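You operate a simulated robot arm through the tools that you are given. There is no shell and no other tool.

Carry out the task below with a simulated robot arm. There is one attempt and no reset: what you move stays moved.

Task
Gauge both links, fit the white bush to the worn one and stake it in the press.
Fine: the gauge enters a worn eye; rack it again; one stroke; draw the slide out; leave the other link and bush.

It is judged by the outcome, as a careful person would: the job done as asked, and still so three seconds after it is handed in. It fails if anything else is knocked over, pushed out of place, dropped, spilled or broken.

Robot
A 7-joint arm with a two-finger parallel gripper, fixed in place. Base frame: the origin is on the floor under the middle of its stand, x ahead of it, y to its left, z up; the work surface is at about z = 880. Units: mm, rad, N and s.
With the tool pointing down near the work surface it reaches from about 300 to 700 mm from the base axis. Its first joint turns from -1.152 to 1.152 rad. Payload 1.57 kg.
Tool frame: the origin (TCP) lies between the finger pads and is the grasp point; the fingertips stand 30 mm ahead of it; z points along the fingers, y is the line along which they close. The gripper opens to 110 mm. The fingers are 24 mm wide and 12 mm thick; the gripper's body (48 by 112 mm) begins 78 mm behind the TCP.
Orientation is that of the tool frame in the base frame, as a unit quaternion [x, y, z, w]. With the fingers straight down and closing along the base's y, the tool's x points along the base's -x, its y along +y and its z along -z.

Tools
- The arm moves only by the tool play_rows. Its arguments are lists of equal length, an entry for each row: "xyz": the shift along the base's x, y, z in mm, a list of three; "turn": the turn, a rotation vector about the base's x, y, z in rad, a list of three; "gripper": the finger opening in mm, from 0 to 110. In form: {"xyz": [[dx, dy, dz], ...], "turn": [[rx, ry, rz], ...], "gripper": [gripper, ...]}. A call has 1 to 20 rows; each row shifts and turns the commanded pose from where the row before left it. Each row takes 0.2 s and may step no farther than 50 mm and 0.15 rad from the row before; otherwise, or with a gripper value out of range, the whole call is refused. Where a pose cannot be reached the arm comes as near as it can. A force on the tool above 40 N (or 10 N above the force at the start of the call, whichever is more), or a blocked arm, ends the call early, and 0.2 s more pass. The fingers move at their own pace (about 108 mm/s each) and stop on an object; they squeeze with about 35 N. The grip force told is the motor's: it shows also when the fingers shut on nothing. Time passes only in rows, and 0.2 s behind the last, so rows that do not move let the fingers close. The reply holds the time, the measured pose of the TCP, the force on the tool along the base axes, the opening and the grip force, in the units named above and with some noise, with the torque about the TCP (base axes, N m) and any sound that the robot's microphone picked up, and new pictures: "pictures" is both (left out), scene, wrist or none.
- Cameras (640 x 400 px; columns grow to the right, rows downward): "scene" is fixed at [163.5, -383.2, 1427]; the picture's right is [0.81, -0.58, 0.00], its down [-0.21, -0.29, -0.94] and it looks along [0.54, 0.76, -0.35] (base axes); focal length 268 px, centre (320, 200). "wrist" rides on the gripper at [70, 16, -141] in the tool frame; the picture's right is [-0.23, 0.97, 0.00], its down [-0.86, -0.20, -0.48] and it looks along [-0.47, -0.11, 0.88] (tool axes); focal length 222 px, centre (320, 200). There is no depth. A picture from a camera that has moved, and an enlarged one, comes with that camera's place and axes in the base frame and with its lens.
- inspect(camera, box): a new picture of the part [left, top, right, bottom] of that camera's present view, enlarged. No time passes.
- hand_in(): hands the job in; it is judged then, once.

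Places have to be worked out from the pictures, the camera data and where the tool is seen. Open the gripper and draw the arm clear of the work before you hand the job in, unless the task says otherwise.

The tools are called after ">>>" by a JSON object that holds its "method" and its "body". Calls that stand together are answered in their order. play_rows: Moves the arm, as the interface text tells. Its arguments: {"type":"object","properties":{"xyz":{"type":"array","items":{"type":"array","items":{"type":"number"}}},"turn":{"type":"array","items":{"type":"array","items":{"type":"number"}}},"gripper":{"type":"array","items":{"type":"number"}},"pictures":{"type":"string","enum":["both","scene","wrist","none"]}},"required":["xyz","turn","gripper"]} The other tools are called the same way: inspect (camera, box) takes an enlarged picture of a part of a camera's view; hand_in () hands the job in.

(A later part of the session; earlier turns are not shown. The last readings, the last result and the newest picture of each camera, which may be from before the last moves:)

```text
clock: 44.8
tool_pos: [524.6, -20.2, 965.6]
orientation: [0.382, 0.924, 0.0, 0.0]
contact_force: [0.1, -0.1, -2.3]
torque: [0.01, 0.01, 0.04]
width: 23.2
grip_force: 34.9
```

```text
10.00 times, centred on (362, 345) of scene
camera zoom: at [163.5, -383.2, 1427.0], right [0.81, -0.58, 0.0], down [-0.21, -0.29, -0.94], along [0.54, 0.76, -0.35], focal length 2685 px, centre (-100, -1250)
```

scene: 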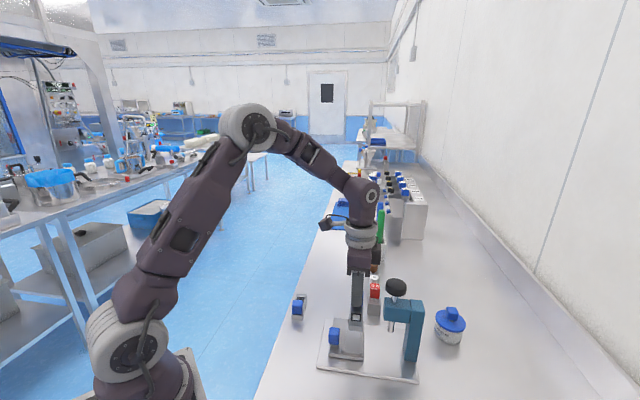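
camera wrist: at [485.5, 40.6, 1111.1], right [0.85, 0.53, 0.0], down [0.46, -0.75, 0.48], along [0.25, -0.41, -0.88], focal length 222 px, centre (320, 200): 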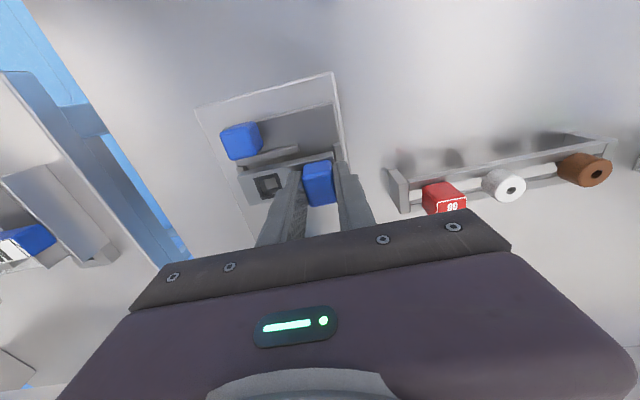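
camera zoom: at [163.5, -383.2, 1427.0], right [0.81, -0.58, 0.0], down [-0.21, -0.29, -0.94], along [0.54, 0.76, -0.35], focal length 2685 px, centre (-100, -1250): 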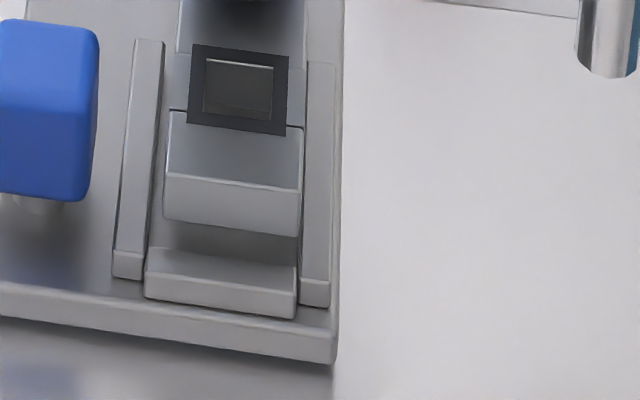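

Measured gaps at the rails are about 3.7 mm left and 0.9 mm right, so the link is about 1.4 mm too far toward e2+. The end gap of about 1.8 mm is fine. I'll shift by (-1,+1) and recheck.

>>> {"method": "play_rows", "body": {"xyz": [[-1, 1, 0], [0, 0, 0], [0, 0, 0]], "turn": [[0, 0, 0], [0, 0, 0], [0, 0, 0]], "gripper": [15, 15, 15], "pictures": "none"}}

>>> {"method": "inspect", "body": {"camera": "scene", "box": [342, 325, 382, 365]}}

>>> {"method": "inspect", "body": {"camera": "wrist", "box": [230, 130, 350, 220]}}

```text
clock: 45.6
tool_pos: [522.8, -19.5, 964.0]
orientation: [0.382, 0.924, 0.0, 0.0]
contact_force: [0.6, 0.0, -1.8]
torque: [0.01, -0.04, 0.01]
width: 23.3
grip_force: 35.2
```

```text
10.00 times, centred on (362, 345) of scene
camera zoom: at [163.5, -383.2, 1427.0], right [0.81, -0.58, 0.0], down [-0.21, -0.29, -0.94], along [0.54, 0.76, -0.35], focal length 2685 px, centre (-100, -1250)
```

zoom: 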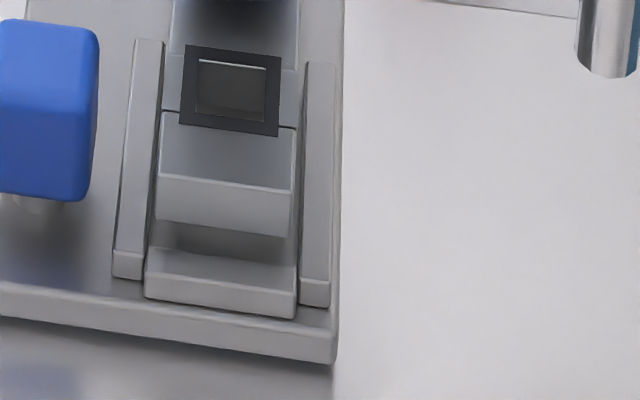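

```text
4.44 times, centred on (290, 175) of wrist
camera zoom: at [485.6, 41.0, 1104.9], right [0.85, 0.53, 0.0], down [0.46, -0.75, 0.48], along [0.25, -0.41, -0.88], focal length 987 px, centre (453, 311)
```

zoom: 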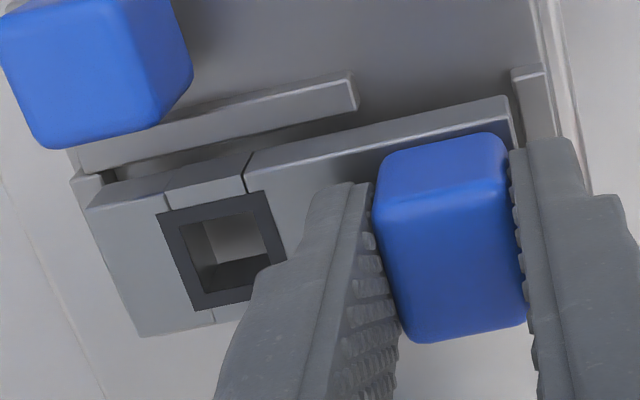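

The gaps are now about 2 mm and 3 mm, which is centred well enough. I'll lower in small steps into the nest while watching the force.

>>> {"method": "play_rows", "body": {"xyz": [[0.2, -0.2, -3], [0, 0, -3], [0, 0, -3], [0, 0, 0]], "turn": [[0, 0, 0], [0, 0, 0], [0, 0, 0], [0, 0, 0]], "gripper": [15, 15, 15, 15], "pictures": "none"}}

>>> {"method": "inspect", "body": {"camera": "scene", "box": [342, 325, 382, 365]}}

>>> {"method": "inspect", "body": {"camera": "wrist", "box": [230, 130, 350, 220]}}

```text
clock: 46.6
tool_pos: [523.5, -19.2, 955.4]
orientation: [0.384, 0.923, 0.0, 0.0]
contact_force: [-0.5, 0.6, -1.1]
torque: [0.01, -0.02, 0.05]
width: 23.3
grip_force: 35.1
```

```text
10.00 times, centred on (362, 345) of scene
camera zoom: at [163.5, -383.2, 1427.0], right [0.81, -0.58, 0.0], down [-0.21, -0.29, -0.94], along [0.54, 0.76, -0.35], focal length 2685 px, centre (-100, -1250)
```

zoom: 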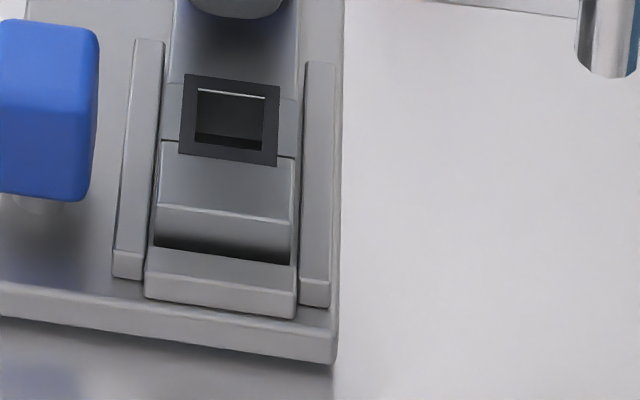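

```text
4.44 times, centred on (290, 175) of wrist
camera zoom: at [485.7, 40.9, 1096.2], right [0.85, 0.53, 0.0], down [0.46, -0.75, 0.48], along [0.25, -0.41, -0.88], focal length 987 px, centre (453, 311)
```

zoom: 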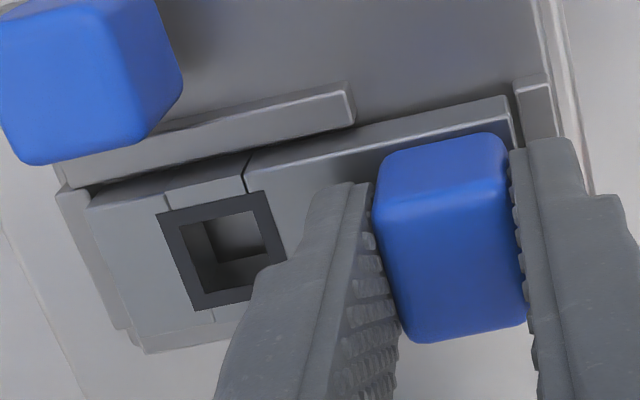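

It's going in between the rails with no contact. I'll continue down in 1 mm steps to the seat.

>>> {"method": "play_rows", "body": {"xyz": [[0, 0, -1.2], [0, 0, -1.2], [0, 0, -1.2], [0, 0, 0]], "turn": [[0, 0, 0], [0, 0, 0], [0, 0, 0], [0, 0, 0]], "gripper": [15, 15, 15, 15], "pictures": "none"}}

>>> {"method": "inspect", "body": {"camera": "scene", "box": [342, 325, 382, 365]}}

```text
clock: 47.6
tool_pos: [523.7, -19.6, 953.0]
orientation: [0.383, 0.924, -0.001, 0.0]
contact_force: [-0.7, -0.2, -2.2]
torque: [0.01, -0.05, -0.03]
width: 23.2
grip_force: 34.9
```

```text
10.00 times, centred on (362, 345) of scene
camera zoom: at [163.5, -383.2, 1427.0], right [0.81, -0.58, 0.0], down [-0.21, -0.29, -0.94], along [0.54, 0.76, -0.35], focal length 2685 px, centre (-100, -1250)
```

zoom: 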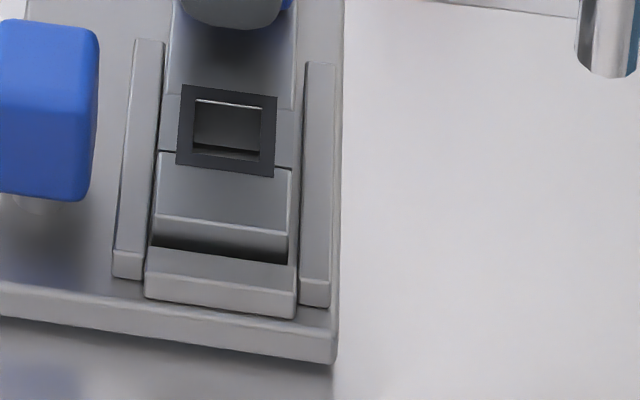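

There's still no seat contact. I'll go down another 1.6 mm.

>>> {"method": "play_rows", "body": {"xyz": [[0, 0, -0.8], [0, 0, -0.8], [0, 0, 0]], "turn": [[0, 0, 0], [0, 0, 0], [0, 0, 0]], "gripper": [15, 15, 15], "pictures": "none"}}

```text
clock: 48.4
tool_pos: [523.3, -19.5, 950.9]
orientation: [0.382, 0.924, 0.0, 0.001]
contact_force: [-2.2, -1.6, 21.8]
torque: [-0.06, 0.28, 0.04]
width: 23.3
grip_force: 34.6
```

It's seated: 22 N of reaction at z≈950.7, as predicted. I'll unload slightly, open the fingers and rise straight up.

>>> {"method": "play_rows", "body": {"xyz": [[0, 0, 0.6], [0, 0, 0], [0, 0, 0], [0, 0, 0], [0, 0, 10], [0, 0, 25], [0, 0, 35], [0, 0, 0]], "turn": [[0, 0, 0], [0, 0, 0], [0, 0, 0], [0, 0, 0], [0, 0, 0], [0, 0, 0], [0, 0, 0], [0, 0, 0]], "gripper": [20, 35, 48, 48, 48, 48, 48, 48], "pictures": "both"}}

>>> {"method": "inspect", "body": {"camera": "scene", "box": [320, 295, 390, 365]}}

>>> {"method": "inspect", "body": {"camera": "wrist", "box": [200, 60, 400, 220]}}

```text
clock: 50.2
tool_pos: [524.2, -18.8, 1022.5]
orientation: [0.383, 0.924, -0.001, 0.0]
contact_force: [-0.2, 0.0, 0.3]
torque: [0.0, 0.02, -0.03]
width: 48.2
grip_force: 0.0
camera wrist: at [487.2, 41.2, 1162.8], right [0.85, 0.53, 0.0], down [0.46, -0.75, 0.48], along [0.25, -0.41, -0.88], focal length 222 px, centre (320, 200)
```

scene: 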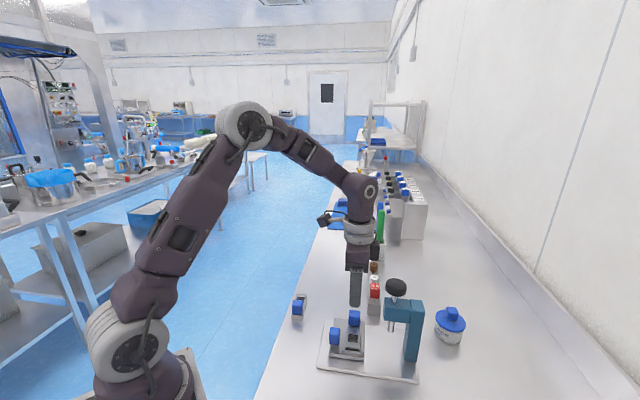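
wrist: 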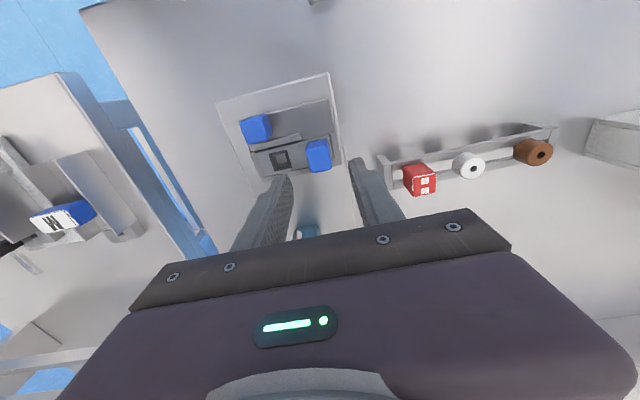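

```text
5.71 times, centred on (355, 330) of scene
camera zoom: at [163.5, -383.2, 1427.0], right [0.81, -0.58, 0.0], down [-0.21, -0.29, -0.94], along [0.54, 0.76, -0.35], focal length 1534 px, centre (120, -543)
```

zoom: 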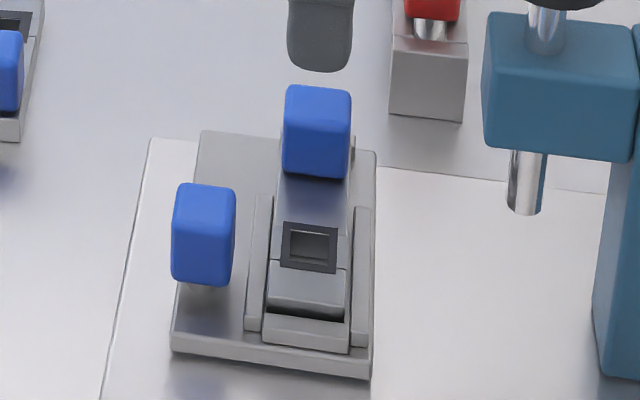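

```text
2.50 times, centred on (300, 140) of wrist
camera zoom: at [487.2, 41.2, 1162.8], right [0.85, 0.53, 0.0], down [0.46, -0.75, 0.48], along [0.25, -0.41, -0.88], focal length 555 px, centre (370, 350)
```

zoom: 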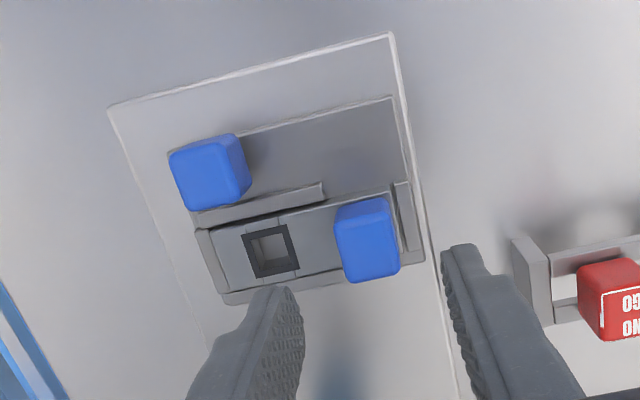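

The link sits flat in the nest with its eye at about (492,-52.7,916), on the ram's e1 line. Next is the white bush. I'll keep yaw -45° so the gripper stays clear of the press, and move above the bush.

>>> {"method": "play_rows", "body": {"xyz": [[36.8, 18.6, 0], [36.8, 18.6, 0], [36.8, 18.6, 0], [36.8, 18.6, 0], [0, 0, 0], [0, 0, 0]], "turn": [[0, 0, 0], [0, 0, 0], [0, 0, 0], [0, 0, 0], [0, 0, 0], [0, 0, 0]], "gripper": [48, 48, 46, 44, 44, 44], "pictures": "both"}}

>>> {"method": "inspect", "body": {"camera": "wrist", "box": [230, 80, 410, 230]}}

>>> {"method": "inspect", "body": {"camera": "scene", "box": [345, 230, 405, 310]}}

```text
clock: 51.6
tool_pos: [668.6, 54.7, 1019.6]
orientation: [0.383, 0.924, 0.0, -0.001]
contact_force: [-0.1, 0.4, 0.4]
torque: [-0.02, -0.05, -0.03]
width: 43.8
grip_force: 0.0
camera wrist: at [631.9, 115.5, 1160.3], right [0.85, 0.53, 0.0], down [0.46, -0.75, 0.48], along [0.25, -0.41, -0.88], focal length 222 px, centre (320, 200)
```

scene: 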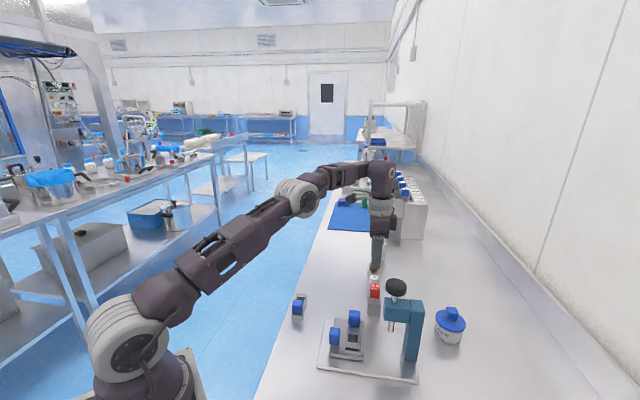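
wrist: 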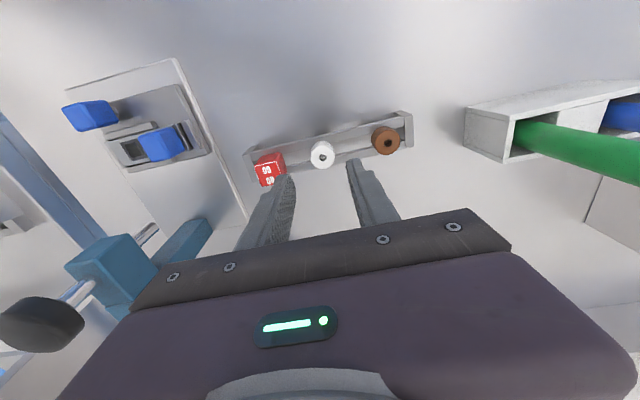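

```text
2.67 times, centred on (320, 155) of wrist
camera zoom: at [631.9, 115.5, 1160.3], right [0.85, 0.53, 0.0], down [0.46, -0.75, 0.48], along [0.25, -0.41, -0.88], focal length 592 px, centre (320, 320)
```

zoom: 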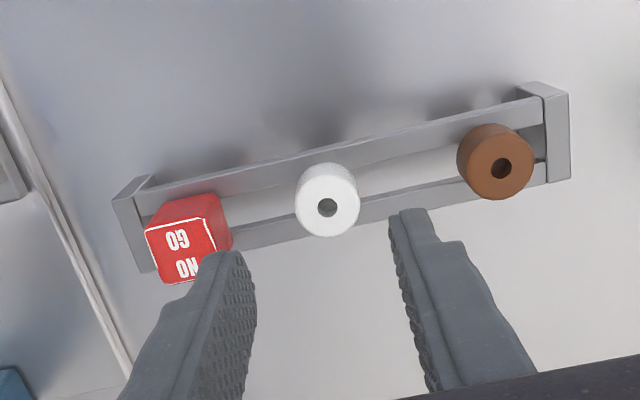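

```text
5.00 times, centred on (375, 270) of scene
camera zoom: at [163.5, -383.2, 1427.0], right [0.81, -0.58, 0.0], down [-0.21, -0.29, -0.94], along [0.54, 0.76, -0.35], focal length 1343 px, centre (45, -150)
```

zoom: 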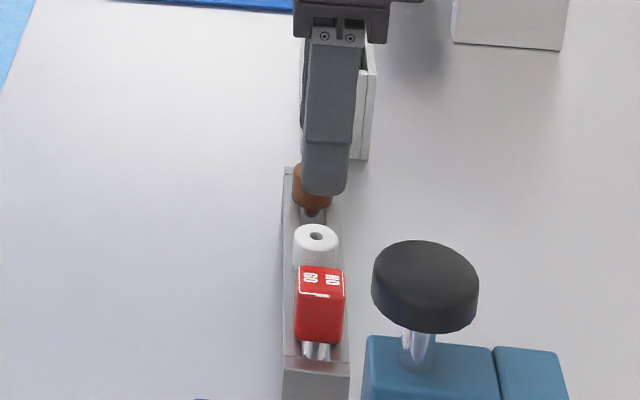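

The white bush's top centre triangulates to about (671.8,56,938). I'll shift slightly and go down to TCP z≈975 to check the finger gaps.

>>> {"method": "play_rows", "body": {"xyz": [[1.6, 0.7, -16], [0, 0, -16], [0, 0, -12], [0, 0, 0], [0, 0, 0]], "turn": [[0, 0, 0], [0, 0, 0], [0, 0, 0], [0, 0, 0], [0, 0, 0]], "gripper": [44, 44, 44, 44, 44], "pictures": "none"}}

>>> {"method": "inspect", "body": {"camera": "wrist", "box": [230, 80, 410, 230]}}

>>> {"method": "inspect", "body": {"camera": "scene", "box": [345, 250, 405, 310]}}

```text
clock: 52.8
tool_pos: [671.6, 57.5, 977.2]
orientation: [0.383, 0.924, 0.0, 0.0]
contact_force: [-0.3, -0.2, -0.1]
torque: [-0.02, -0.01, 0.01]
width: 44.1
grip_force: 0.1
```

```text
2.67 times, centred on (320, 155) of wrist
camera zoom: at [634.8, 117.3, 1116.9], right [0.85, 0.53, 0.0], down [0.46, -0.75, 0.48], along [0.25, -0.41, -0.88], focal length 592 px, centre (320, 320)
```

zoom: 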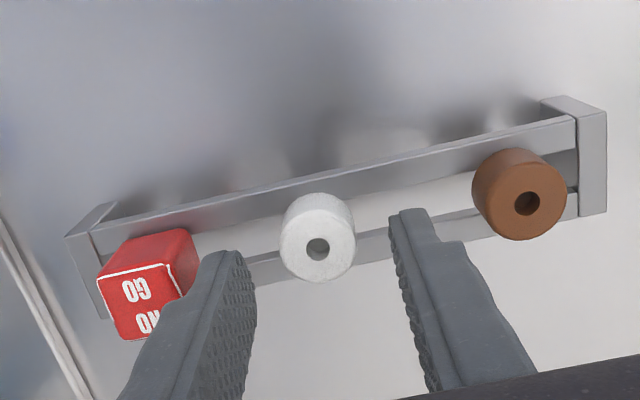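

```text
6.67 times, centred on (375, 280) of scene
camera zoom: at [163.5, -383.2, 1427.0], right [0.81, -0.58, 0.0], down [-0.21, -0.29, -0.94], along [0.54, 0.76, -0.35], focal length 1790 px, centre (-47, -333)
```

zoom: 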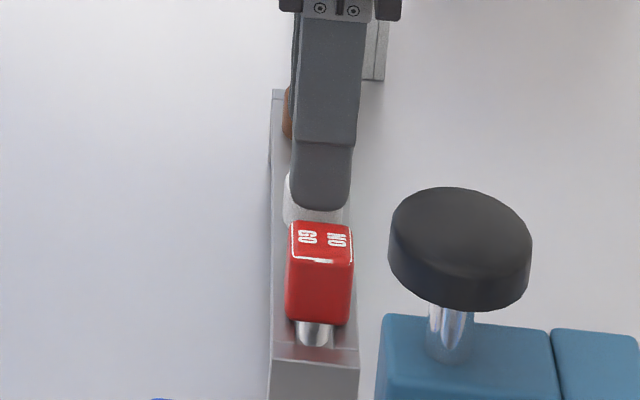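

The bush is centred between the fingers to within 1 mm, with about 8 mm clearance to the gauge and the brown bush. I'll go down to TCP z≈952 and close gently.

>>> {"method": "play_rows", "body": {"xyz": [[0, 0, -10], [0, 0, -10], [0, 0, -5], [0, 0, 0], [0, 0, 0], [0, 0, 0], [0, 0, 0]], "turn": [[0, 0, 0], [0, 0, 0], [0, 0, 0], [0, 0, 0], [0, 0, 0], [0, 0, 0], [0, 0, 0]], "gripper": [44, 44, 44, 44, 30, 20, 20], "pictures": "wrist"}}

>>> {"method": "inspect", "body": {"camera": "wrist", "box": [230, 80, 410, 230]}}

>>> {"method": "inspect", "body": {"camera": "scene", "box": [345, 250, 405, 310]}}

```text
clock: 54.4
tool_pos: [672.1, 55.3, 951.8]
orientation: [0.383, 0.924, 0.0, 0.0]
contact_force: [-0.5, -0.8, 0.4]
torque: [-0.01, 0.04, 0.02]
width: 20.8
grip_force: 33.9
camera wrist: at [634.4, 116.1, 1092.3], right [0.85, 0.53, 0.0], down [0.46, -0.75, 0.48], along [0.25, -0.41, -0.88], focal length 222 px, centre (320, 200)
```

wrist: 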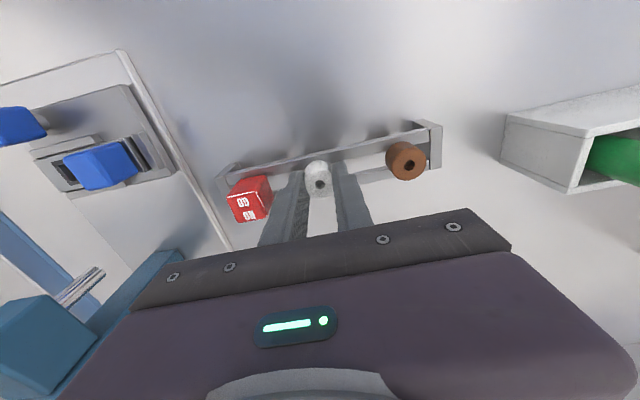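

```text
2.67 times, centred on (320, 155) of wrist
camera zoom: at [634.4, 116.1, 1092.3], right [0.85, 0.53, 0.0], down [0.46, -0.75, 0.48], along [0.25, -0.41, -0.88], focal length 592 px, centre (320, 320)
```

zoom: 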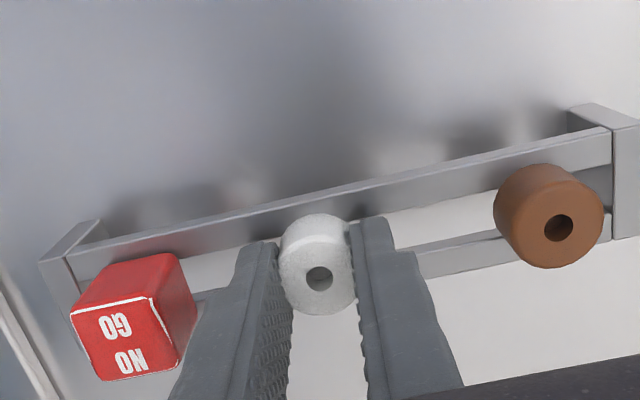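

```text
6.67 times, centred on (375, 280) of scene
camera zoom: at [163.5, -383.2, 1427.0], right [0.81, -0.58, 0.0], down [-0.21, -0.29, -0.94], along [0.54, 0.76, -0.35], focal length 1790 px, centre (-47, -333)
```

zoom: 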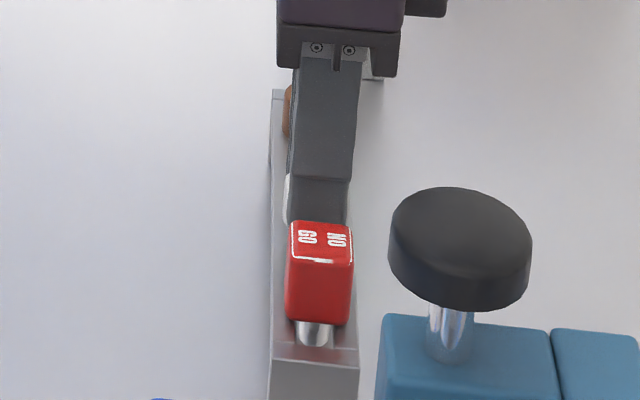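

The grip stopped at 20.8 mm, which matches the bush diameter of about 21 mm in this view. I'll command tighter to confirm it's held, then lift straight up.

>>> {"method": "play_rows", "body": {"xyz": [[0, 0, 0], [0, 0, 0], [0, 0, 5], [0, 0, 8], [0, 0, 12], [0, 0, 20], [0, 0, 25], [0, 0, 0]], "turn": [[0, 0, 0], [0, 0, 0], [0, 0, 0], [0, 0, 0], [0, 0, 0], [0, 0, 0], [0, 0, 0], [0, 0, 0]], "gripper": [12, 12, 12, 12, 12, 12, 12, 12], "pictures": "wrist"}}

>>> {"method": "inspect", "body": {"camera": "wrist", "box": [250, 100, 390, 220]}}

>>> {"method": "inspect", "body": {"camera": "scene", "box": [345, 230, 405, 310]}}

```text
clock: 56.2
tool_pos: [674.2, 55.2, 1021.9]
orientation: [0.383, 0.924, 0.001, 0.0]
contact_force: [0.6, -0.2, -0.1]
torque: [0.01, -0.02, 0.02]
width: 20.9
grip_force: 34.4
camera wrist: at [635.8, 115.1, 1162.7], right [0.85, 0.53, 0.0], down [0.46, -0.75, 0.48], along [0.25, -0.41, -0.88], focal length 222 px, centre (320, 200)
```

wrist: 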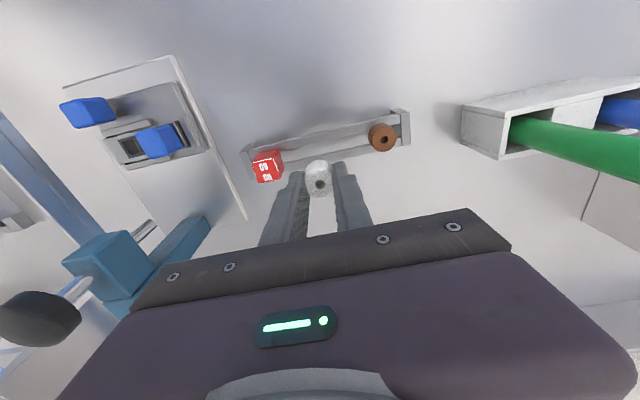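

```text
3.33 times, centred on (320, 160) of wrist
camera zoom: at [635.8, 115.1, 1162.7], right [0.85, 0.53, 0.0], down [0.46, -0.75, 0.48], along [0.25, -0.41, -0.88], focal length 740 px, centre (320, 333)
```

zoom: 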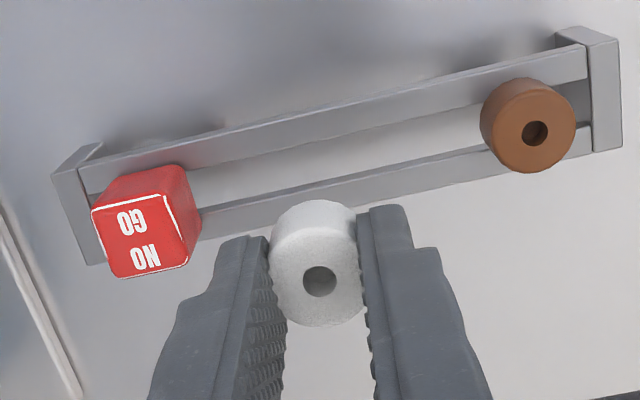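

```text
5.00 times, centred on (375, 270) of scene
camera zoom: at [163.5, -383.2, 1427.0], right [0.81, -0.58, 0.0], down [-0.21, -0.29, -0.94], along [0.54, 0.76, -0.35], focal length 1343 px, centre (45, -150)
```

zoom: 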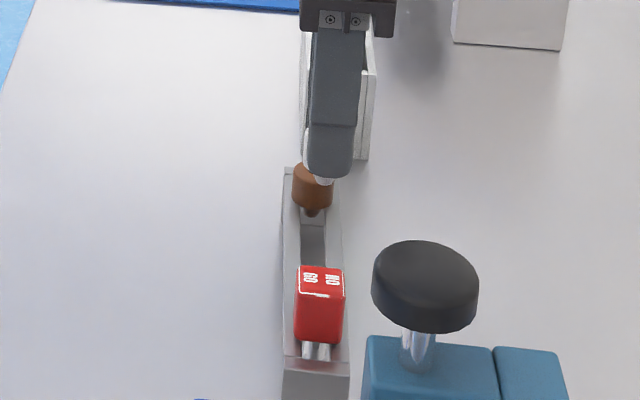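

The white bush is held and lifted, and the gauge and brown bush look undisturbed. I'll move it over the nest's eye at about (492,-52.7), staying high.

>>> {"method": "inspect", "body": {"camera": "scene", "box": [362, 250, 392, 290]}}

>>> {"method": "play_rows", "body": {"xyz": [[-36, -21.8, 0], [-36, -21.8, 0], [-36, -21.7, 0], [-36, -21.7, 0], [-35.6, -21.7, 0], [0, 0, 0], [0, 0, 0]], "turn": [[0, 0, 0], [0, 0, 0], [0, 0, 0], [0, 0, 0], [0, 0, 0], [0, 0, 0], [0, 0, 0]], "gripper": [12, 12, 12, 12, 12, 12, 12], "pictures": "both"}}

>>> {"method": "inspect", "body": {"camera": "scene", "box": [320, 270, 390, 350]}}

>>> {"method": "inspect", "body": {"camera": "wrist", "box": [240, 90, 400, 220]}}

```text
10.00 times, centred on (377, 270) of scene
camera zoom: at [163.5, -383.2, 1427.0], right [0.81, -0.58, 0.0], down [-0.21, -0.29, -0.94], along [0.54, 0.76, -0.35], focal length 2685 px, centre (-250, -500)
```

zoom: 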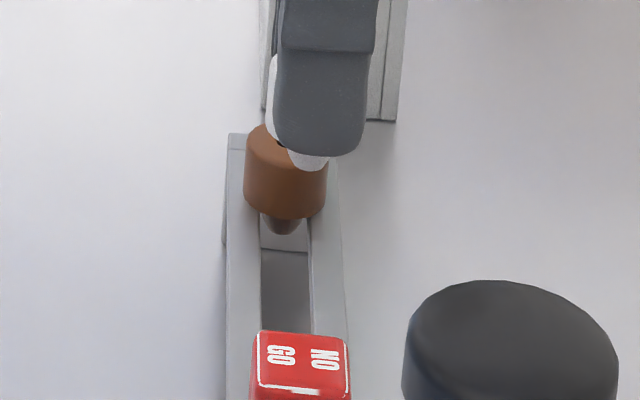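

```text
clock: 57.8
tool_pos: [492.8, -53.2, 1020.8]
orientation: [0.383, 0.924, 0.001, -0.001]
contact_force: [0.7, 0.9, 0.2]
torque: [-0.03, -0.01, 0.01]
width: 20.5
grip_force: 34.1
camera wrist: at [455.8, 7.1, 1162.1], right [0.85, 0.53, 0.0], down [0.46, -0.75, 0.48], along [0.25, -0.41, -0.88], focal length 222 px, centre (320, 200)
```

scene: 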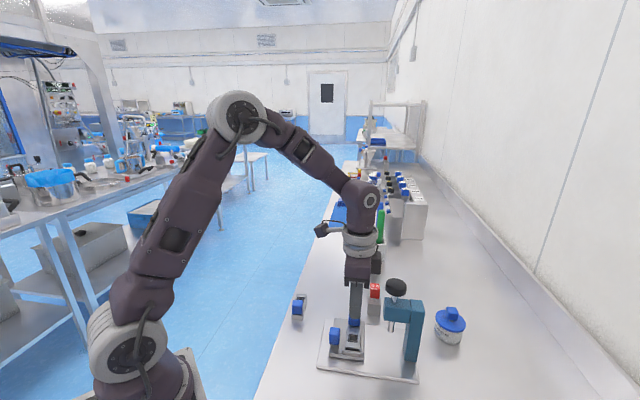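
wrist: 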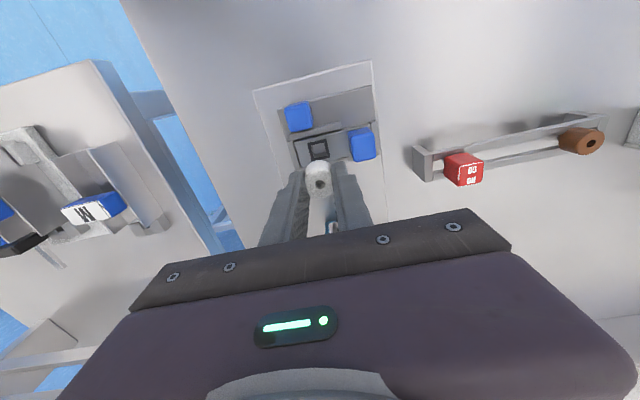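

```text
5.00 times, centred on (355, 310) of scene
camera zoom: at [163.5, -383.2, 1427.0], right [0.81, -0.58, 0.0], down [-0.21, -0.29, -0.94], along [0.54, 0.76, -0.35], focal length 1343 px, centre (145, -350)
```

zoom: 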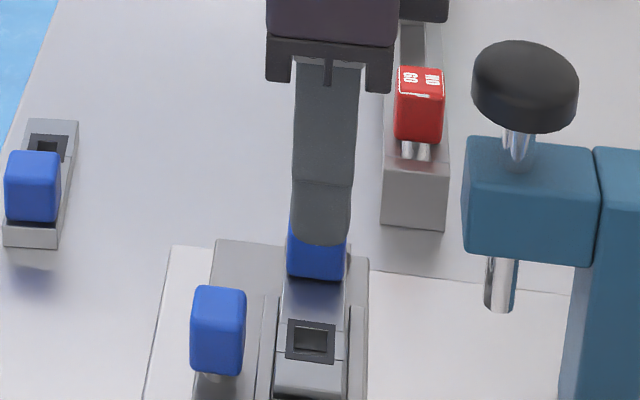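

```text
3.08 times, centred on (320, 155) of wrist
camera zoom: at [455.8, 7.1, 1162.1], right [0.85, 0.53, 0.0], down [0.46, -0.75, 0.48], along [0.25, -0.41, -0.88], focal length 684 px, centre (320, 338)
```

zoom: 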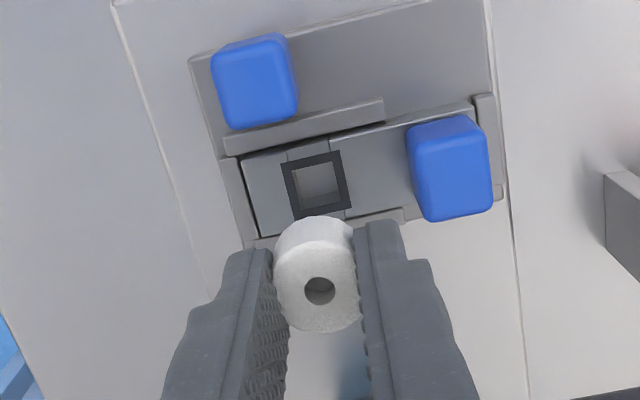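

The bush is aligned across the eye in e2 but about 1.5 mm too far toward +e1. I'll correct by (-0.8,-0.8) and lower to a hover just above the eye.

>>> {"method": "play_rows", "body": {"xyz": [[-0.8, -0.8, -15], [0, 0, -15], [0, 0, -12], [0, 0, -6], [0, 0, 0], [0, 0, 0]], "turn": [[0, 0, 0], [0, 0, 0], [0, 0, 0], [0, 0, 0], [0, 0, 0], [0, 0, 0]], "gripper": [12, 12, 12, 12, 12, 12], "pictures": "none"}}

>>> {"method": "inspect", "body": {"camera": "scene", "box": [335, 310, 385, 360]}}

>>> {"method": "inspect", "body": {"camera": "wrist", "box": [260, 110, 380, 220]}}

```text
clock: 59.2
tool_pos: [493.2, -54.4, 974.3]
orientation: [0.382, 0.924, 0.0, 0.0]
contact_force: [-1.0, 0.0, -0.6]
torque: [0.0, -0.02, 0.0]
width: 20.4
grip_force: 33.5
```

```text
8.00 times, centred on (360, 335) of scene
camera zoom: at [163.5, -383.2, 1427.0], right [0.81, -0.58, 0.0], down [-0.21, -0.29, -0.94], along [0.54, 0.76, -0.35], focal length 2148 px, centre (0, -880)
```

zoom: 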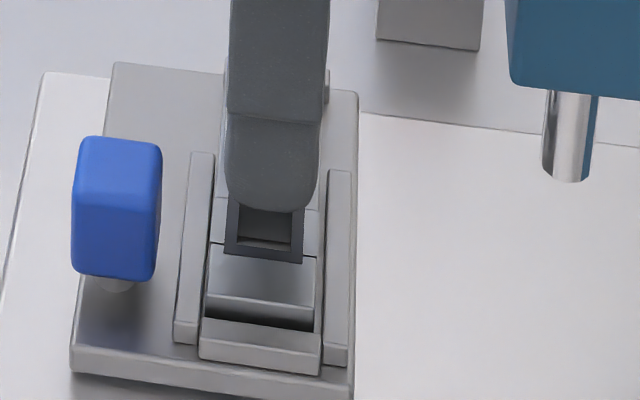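

```text
3.64 times, centred on (320, 165) of wrist
camera zoom: at [455.2, 6.8, 1114.9], right [0.85, 0.53, 0.0], down [0.46, -0.75, 0.48], along [0.25, -0.41, -0.88], focal length 808 px, centre (320, 327)
```

zoom: 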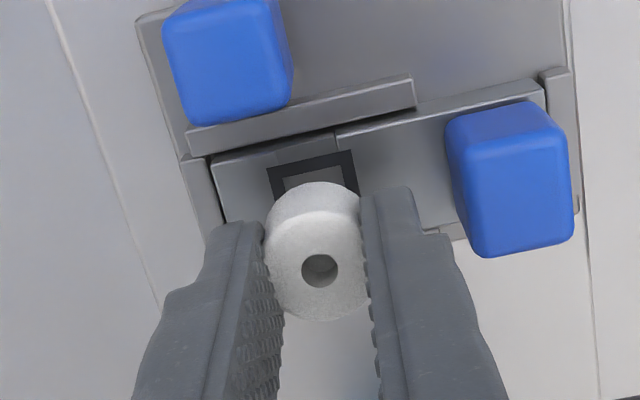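

The bush is within about 0.5–1 mm of the eye centre in e2 and about 0.3 mm in e1. I'll nudge slightly and lower slowly, watching the force.

>>> {"method": "play_rows", "body": {"xyz": [[0.3, -0.4, -3], [0, 0, -3], [0, 0, -2], [0, 0, 0]], "turn": [[0, 0, 0], [0, 0, 0], [0, 0, 0], [0, 0, 0]], "gripper": [12, 12, 12, 12], "pictures": "none"}}

>>> {"method": "inspect", "body": {"camera": "wrist", "box": [260, 110, 380, 220]}}

>>> {"method": "inspect", "body": {"camera": "scene", "box": [340, 320, 380, 360]}}

```text
clock: 60.2
tool_pos: [490.9, -53.3, 965.0]
orientation: [0.383, 0.924, 0.0, 0.0]
contact_force: [0.2, 0.5, -1.0]
torque: [0.01, -0.03, 0.0]
width: 20.6
grip_force: 33.8
```

```text
3.64 times, centred on (320, 165) of wrist
camera zoom: at [454.9, 6.2, 1106.7], right [0.85, 0.53, 0.0], down [0.46, -0.75, 0.48], along [0.25, -0.41, -0.88], focal length 808 px, centre (320, 327)
```

zoom: 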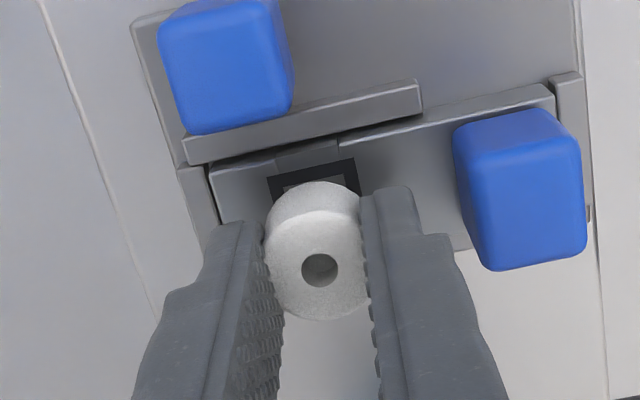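

```text
10.00 times, centred on (360, 340) of scene
camera zoom: at [163.5, -383.2, 1427.0], right [0.81, -0.58, 0.0], down [-0.21, -0.29, -0.94], along [0.54, 0.76, -0.35], focal length 2685 px, centre (-80, -1200)
```

zoom: 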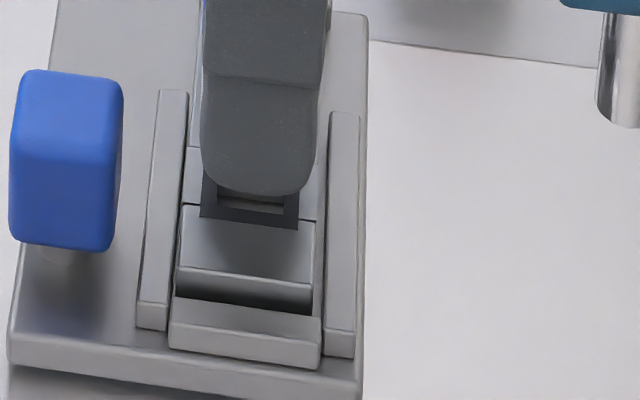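

Alignment is within about 0.5 mm in both directions by both cameras. I'll lower further in 1 mm steps.

>>> {"method": "play_rows", "body": {"xyz": [[0, 0, -1.5], [0, 0, -1.5], [0, 0, -1], [0, 0, 0]], "turn": [[0, 0, 0], [0, 0, 0], [0, 0, 0], [0, 0, 0]], "gripper": [12, 12, 12, 12], "pictures": "none"}}

```text
clock: 61.2
tool_pos: [491.9, -54.8, 961.1]
orientation: [0.382, 0.924, 0.0, 0.0]
contact_force: [0.8, 0.0, -0.2]
torque: [0.05, -0.03, -0.01]
width: 20.8
grip_force: 34.1
```

>>> {"method": "play_rows", "body": {"xyz": [[0, 0, -1.2], [0, 0, -1.2], [0, 0, -1.2], [0, 0, 0]], "turn": [[0, 0, 0], [0, 0, 0], [0, 0, 0], [0, 0, 0]], "gripper": [12, 12, 12, 12], "pictures": "none"}}

>>> {"method": "inspect", "body": {"camera": "wrist", "box": [260, 110, 380, 220]}}

```text
clock: 62.2
tool_pos: [492.4, -53.4, 958.7]
orientation: [0.383, 0.924, 0.0, 0.0]
contact_force: [0.0, 0.3, -0.1]
torque: [0.0, 0.0, 0.0]
width: 20.6
grip_force: 34.0
```

```text
3.64 times, centred on (320, 165) of wrist
camera zoom: at [454.4, 6.2, 1099.1], right [0.85, 0.53, 0.0], down [0.46, -0.75, 0.48], along [0.25, -0.41, -0.88], focal length 808 px, centre (320, 327)
```

zoom: 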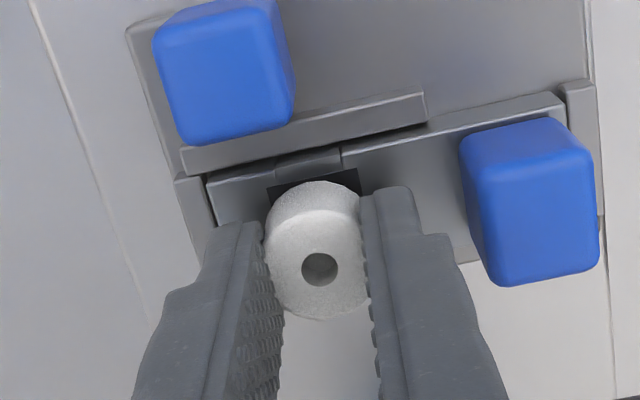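

There's no contact so far at z 958.6. I'll carry on down.

>>> {"method": "play_rows", "body": {"xyz": [[0, 0, -1.2], [0, 0, -1.2], [0, 0, -1.2], [0, 0, 0]], "turn": [[0, 0, 0], [0, 0, 0], [0, 0, 0], [0, 0, 0]], "gripper": [12, 12, 12, 12], "pictures": "none"}}

>>> {"method": "inspect", "body": {"camera": "scene", "box": [340, 320, 380, 360]}}

```text
clock: 63.2
tool_pos: [491.4, -53.6, 955.1]
orientation: [0.383, 0.924, 0.0, 0.0]
contact_force: [0.8, -0.8, -0.2]
torque: [-0.01, -0.02, -0.01]
width: 20.8
grip_force: 34.3
```

```text
10.00 times, centred on (360, 340) of scene
camera zoom: at [163.5, -383.2, 1427.0], right [0.81, -0.58, 0.0], down [-0.21, -0.29, -0.94], along [0.54, 0.76, -0.35], focal length 2685 px, centre (-80, -1200)
```

zoom: 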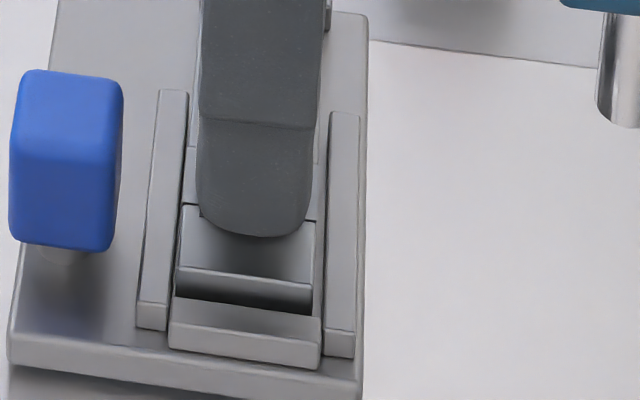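

>>> {"method": "play_rows", "body": {"xyz": [[0, 0, -1], [0, 0, -1], [0, 0, -1], [0, 0, 0]], "turn": [[0, 0, 0], [0, 0, 0], [0, 0, 0], [0, 0, 0]], "gripper": [12, 12, 12, 12], "pictures": "none"}}

>>> {"method": "inspect", "body": {"camera": "wrist", "box": [260, 110, 380, 220]}}

```text
clock: 64.2
tool_pos: [491.6, -55.3, 952.8]
orientation: [0.383, 0.924, 0.0, 0.0]
contact_force: [-0.1, 0.9, 0.1]
torque: [0.03, 0.04, -0.03]
width: 20.9
grip_force: 33.4
```

```text
3.64 times, centred on (320, 165) of wrist
camera zoom: at [454.5, 6.1, 1092.7], right [0.85, 0.53, 0.0], down [0.46, -0.75, 0.48], along [0.25, -0.41, -0.88], focal length 808 px, centre (320, 327)
```

zoom: 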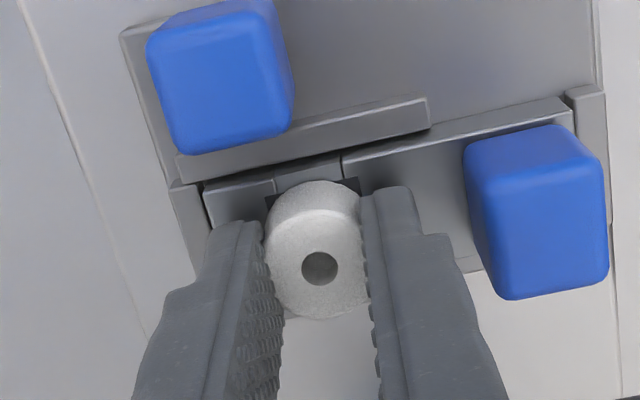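

The fingertips are about 5 mm above the link top and still no contact, so the spigot is going into the eye. I'll continue in fine steps to the shoulder.

>>> {"method": "play_rows", "body": {"xyz": [[0, 0, -0.8], [0, 0, -0.8], [0, 0, -0.8], [0, 0, 0]], "turn": [[0, 0, 0], [0, 0, 0], [0, 0, 0], [0, 0, 0]], "gripper": [12, 12, 12, 12], "pictures": "none"}}

```text
clock: 65.2
tool_pos: [491.5, -54.3, 949.9]
orientation: [0.383, 0.924, 0.0, -0.001]
contact_force: [1.9, 0.5, 9.8]
torque: [-0.05, 0.03, -0.03]
width: 20.9
grip_force: 34.6
```

Contact of about 10 N at z≈949.6, about where the bush's shoulder should meet the link. I'll look at it from both cameras.

>>> {"method": "inspect", "body": {"camera": "wrist", "box": [280, 130, 360, 210]}}

>>> {"method": "inspect", "body": {"camera": "scene", "box": [345, 320, 375, 350]}}

```text
5.00 times, centred on (320, 170) of wrist
camera zoom: at [454.4, 6.0, 1090.6], right [0.85, 0.53, 0.0], down [0.46, -0.75, 0.48], along [0.25, -0.41, -0.88], focal length 1111 px, centre (320, 350)
```

zoom: 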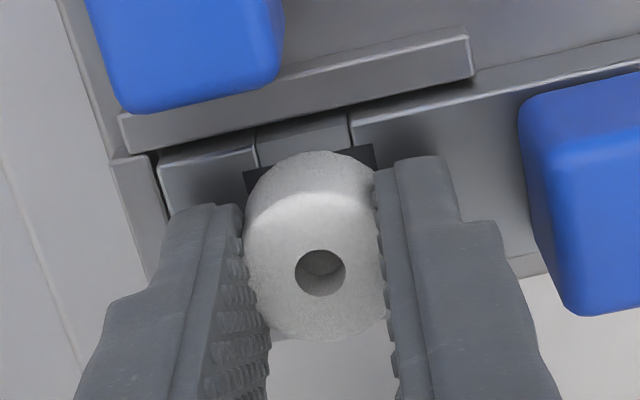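

```text
13.33 times, centred on (360, 335) of scene
camera zoom: at [163.4, -383.2, 1427.0], right [0.81, -0.58, 0.0], down [-0.21, -0.29, -0.94], along [0.54, 0.76, -0.35], focal length 3580 px, centre (-213, -1600)
```

zoom: 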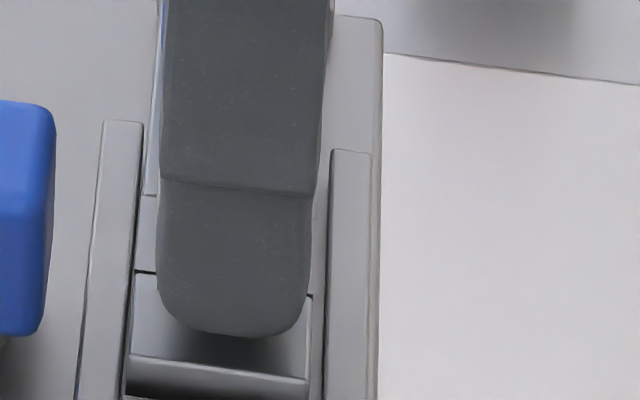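

The shoulder has reached the link's top face, so the spigot is fully in the eye. I'll unload, open gently to 36 mm (the link's handle is close on one side), and rise.

>>> {"method": "play_rows", "body": {"xyz": [[0, 0, 0.3], [0, 0, 0], [0, 0, 0], [0, 0, 0], [0, 0, 4], [0, 0, 8], [0, 0, 20], [0, 0, 30], [0, 0, 20], [0, 0, 0]], "turn": [[0, 0, 0], [0, 0, 0], [0, 0, 0], [0, 0, 0], [0, 0, 0], [0, 0, 0], [0, 0, 0], [0, 0, 0], [0, 0, 0], [0, 0, 0]], "gripper": [18, 26, 35, 35, 35, 35, 35, 35, 35, 35], "pictures": "both"}}

>>> {"method": "inspect", "body": {"camera": "scene", "box": [325, 305, 385, 365]}}

>>> {"method": "inspect", "body": {"camera": "wrist", "box": [240, 80, 400, 220]}}

```text
clock: 67.4
tool_pos: [491.9, -54.4, 1031.3]
orientation: [0.383, 0.924, -0.001, 0.0]
contact_force: [0.0, -0.2, -0.1]
torque: [0.0, -0.01, 0.01]
width: 35.1
grip_force: 0.1
camera wrist: at [454.5, 5.7, 1172.3], right [0.85, 0.53, 0.0], down [0.46, -0.75, 0.48], along [0.25, -0.41, -0.88], focal length 222 px, centre (320, 200)
```

scene: 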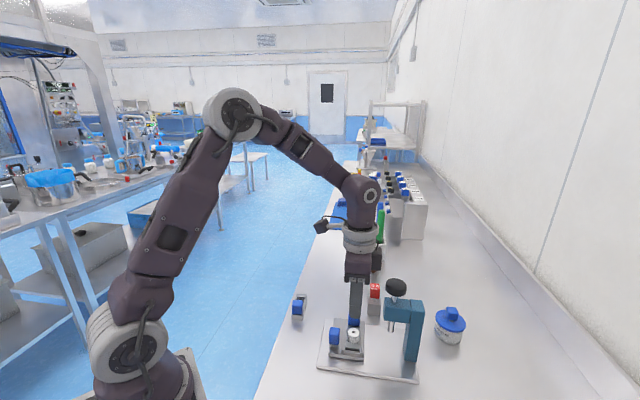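
wrist: 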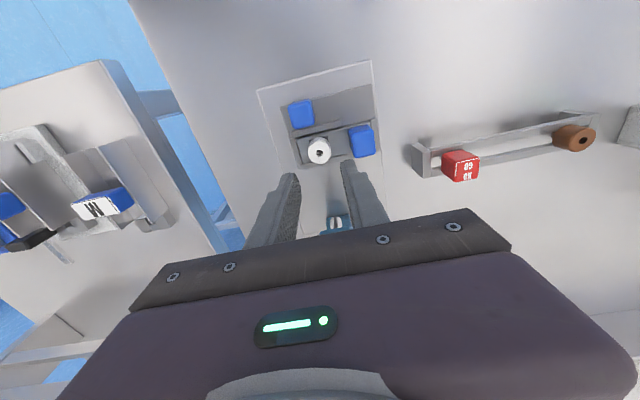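

```text
6.67 times, centred on (355, 335) of scene
camera zoom: at [163.5, -383.2, 1427.0], right [0.81, -0.58, 0.0], down [-0.21, -0.29, -0.94], along [0.54, 0.76, -0.35], focal length 1790 px, centre (87, -700)
```

zoom: 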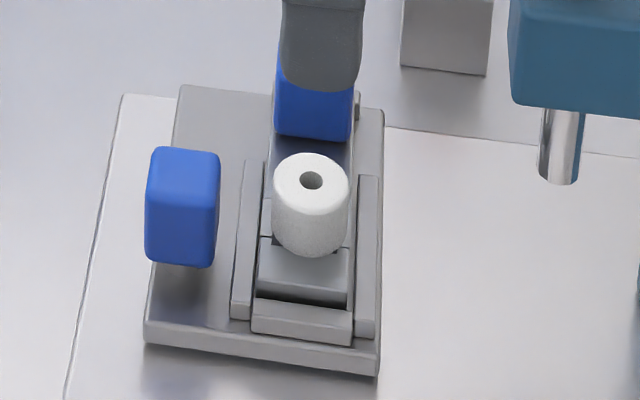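

```text
2.86 times, centred on (320, 150) of wrist
camera zoom: at [454.5, 5.7, 1172.3], right [0.85, 0.53, 0.0], down [0.46, -0.75, 0.48], along [0.25, -0.41, -0.88], focal length 635 px, centre (320, 343)
```

zoom: 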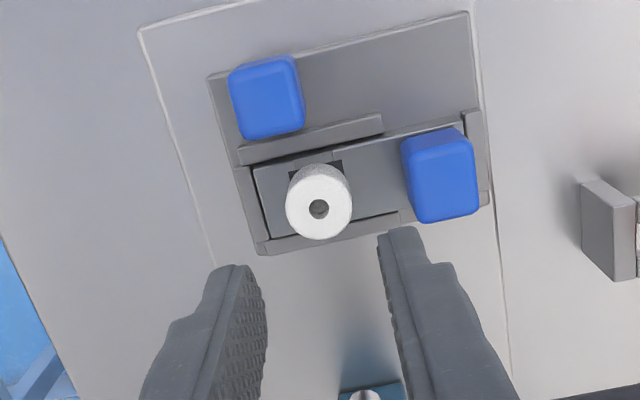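

The bush stands square in the worn eye (top at about (491.6,-54.3,937)), shoulder on the link. Next is the slide handle at about (455.6,-29.9), z 914–943. I'll move over it and tilt the tool about 23° so the gripper body leans away from the press head.

>>> {"method": "play_rows", "body": {"xyz": [[-18.6, 12.6, 0], [-18.5, 12.7, 0], [0, 0, 0], [0, 0, 0], [0, 0, 0], [0, 0, -20], [0, 0, -20], [0, 0, 0]], "turn": [[0, 0, 0], [0, 0, 0], [-0.0943, -0.0943, 0], [-0.0943, -0.0943, 0], [-0.0943, -0.0943, 0], [0, 0, 0], [0, 0, 0], [0, 0, 0]], "gripper": [40, 48, 48, 48, 48, 48, 48, 48], "pictures": "both"}}

>>> {"method": "inspect", "body": {"camera": "wrist", "box": [220, 80, 420, 230]}}

>>> {"method": "inspect", "body": {"camera": "scene", "box": [305, 270, 395, 370]}}

```text
clock: 69.2
tool_pos: [454.6, -30.4, 990.1]
orientation: [0.376, 0.905, -0.076, 0.183]
contact_force: [0.0, -0.2, 0.3]
torque: [-0.01, 0.01, 0.0]
width: 47.9
grip_force: 0.1
camera wrist: at [381.4, 66.4, 1092.4], right [0.84, 0.54, 0.09], down [0.28, -0.57, 0.77], along [0.47, -0.62, -0.63], focal length 222 px, centre (320, 200)
```

scene: 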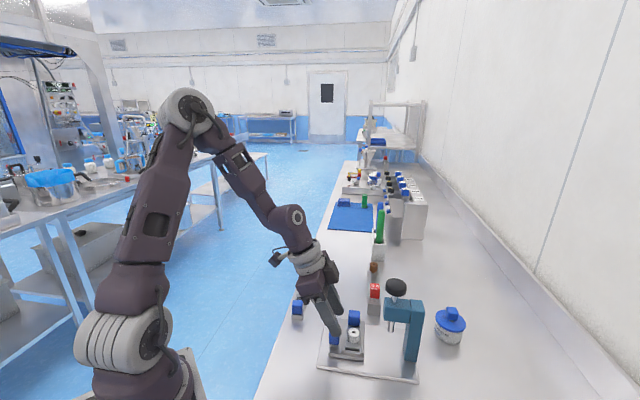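
wrist: 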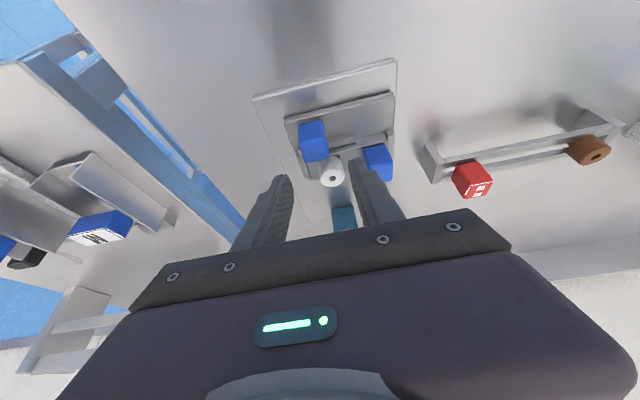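

```text
2.67 times, centred on (320, 155) of wrist
camera zoom: at [381.4, 66.4, 1092.4], right [0.84, 0.54, 0.09], down [0.28, -0.57, 0.77], along [0.47, -0.62, -0.63], focal length 592 px, centre (320, 320)
```

zoom: 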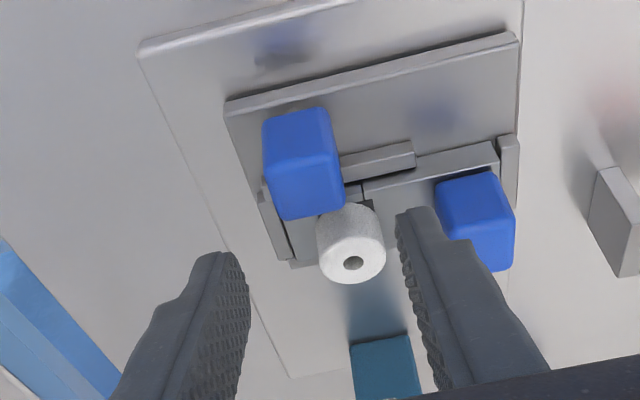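

```text
4.00 times, centred on (350, 320) of scene
camera zoom: at [163.5, -383.2, 1427.0], right [0.81, -0.58, 0.0], down [-0.21, -0.29, -0.94], along [0.54, 0.76, -0.35], focal length 1074 px, centre (200, -280)
```

zoom: 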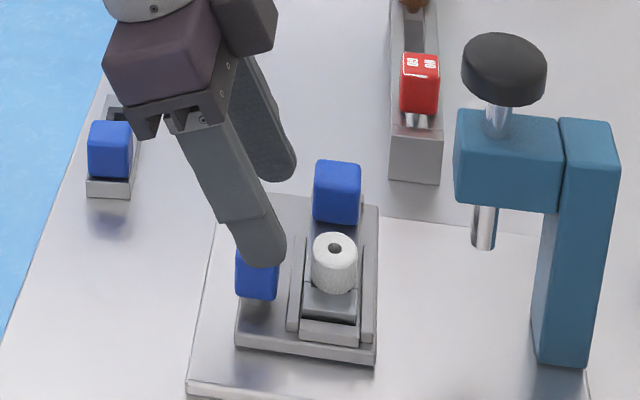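

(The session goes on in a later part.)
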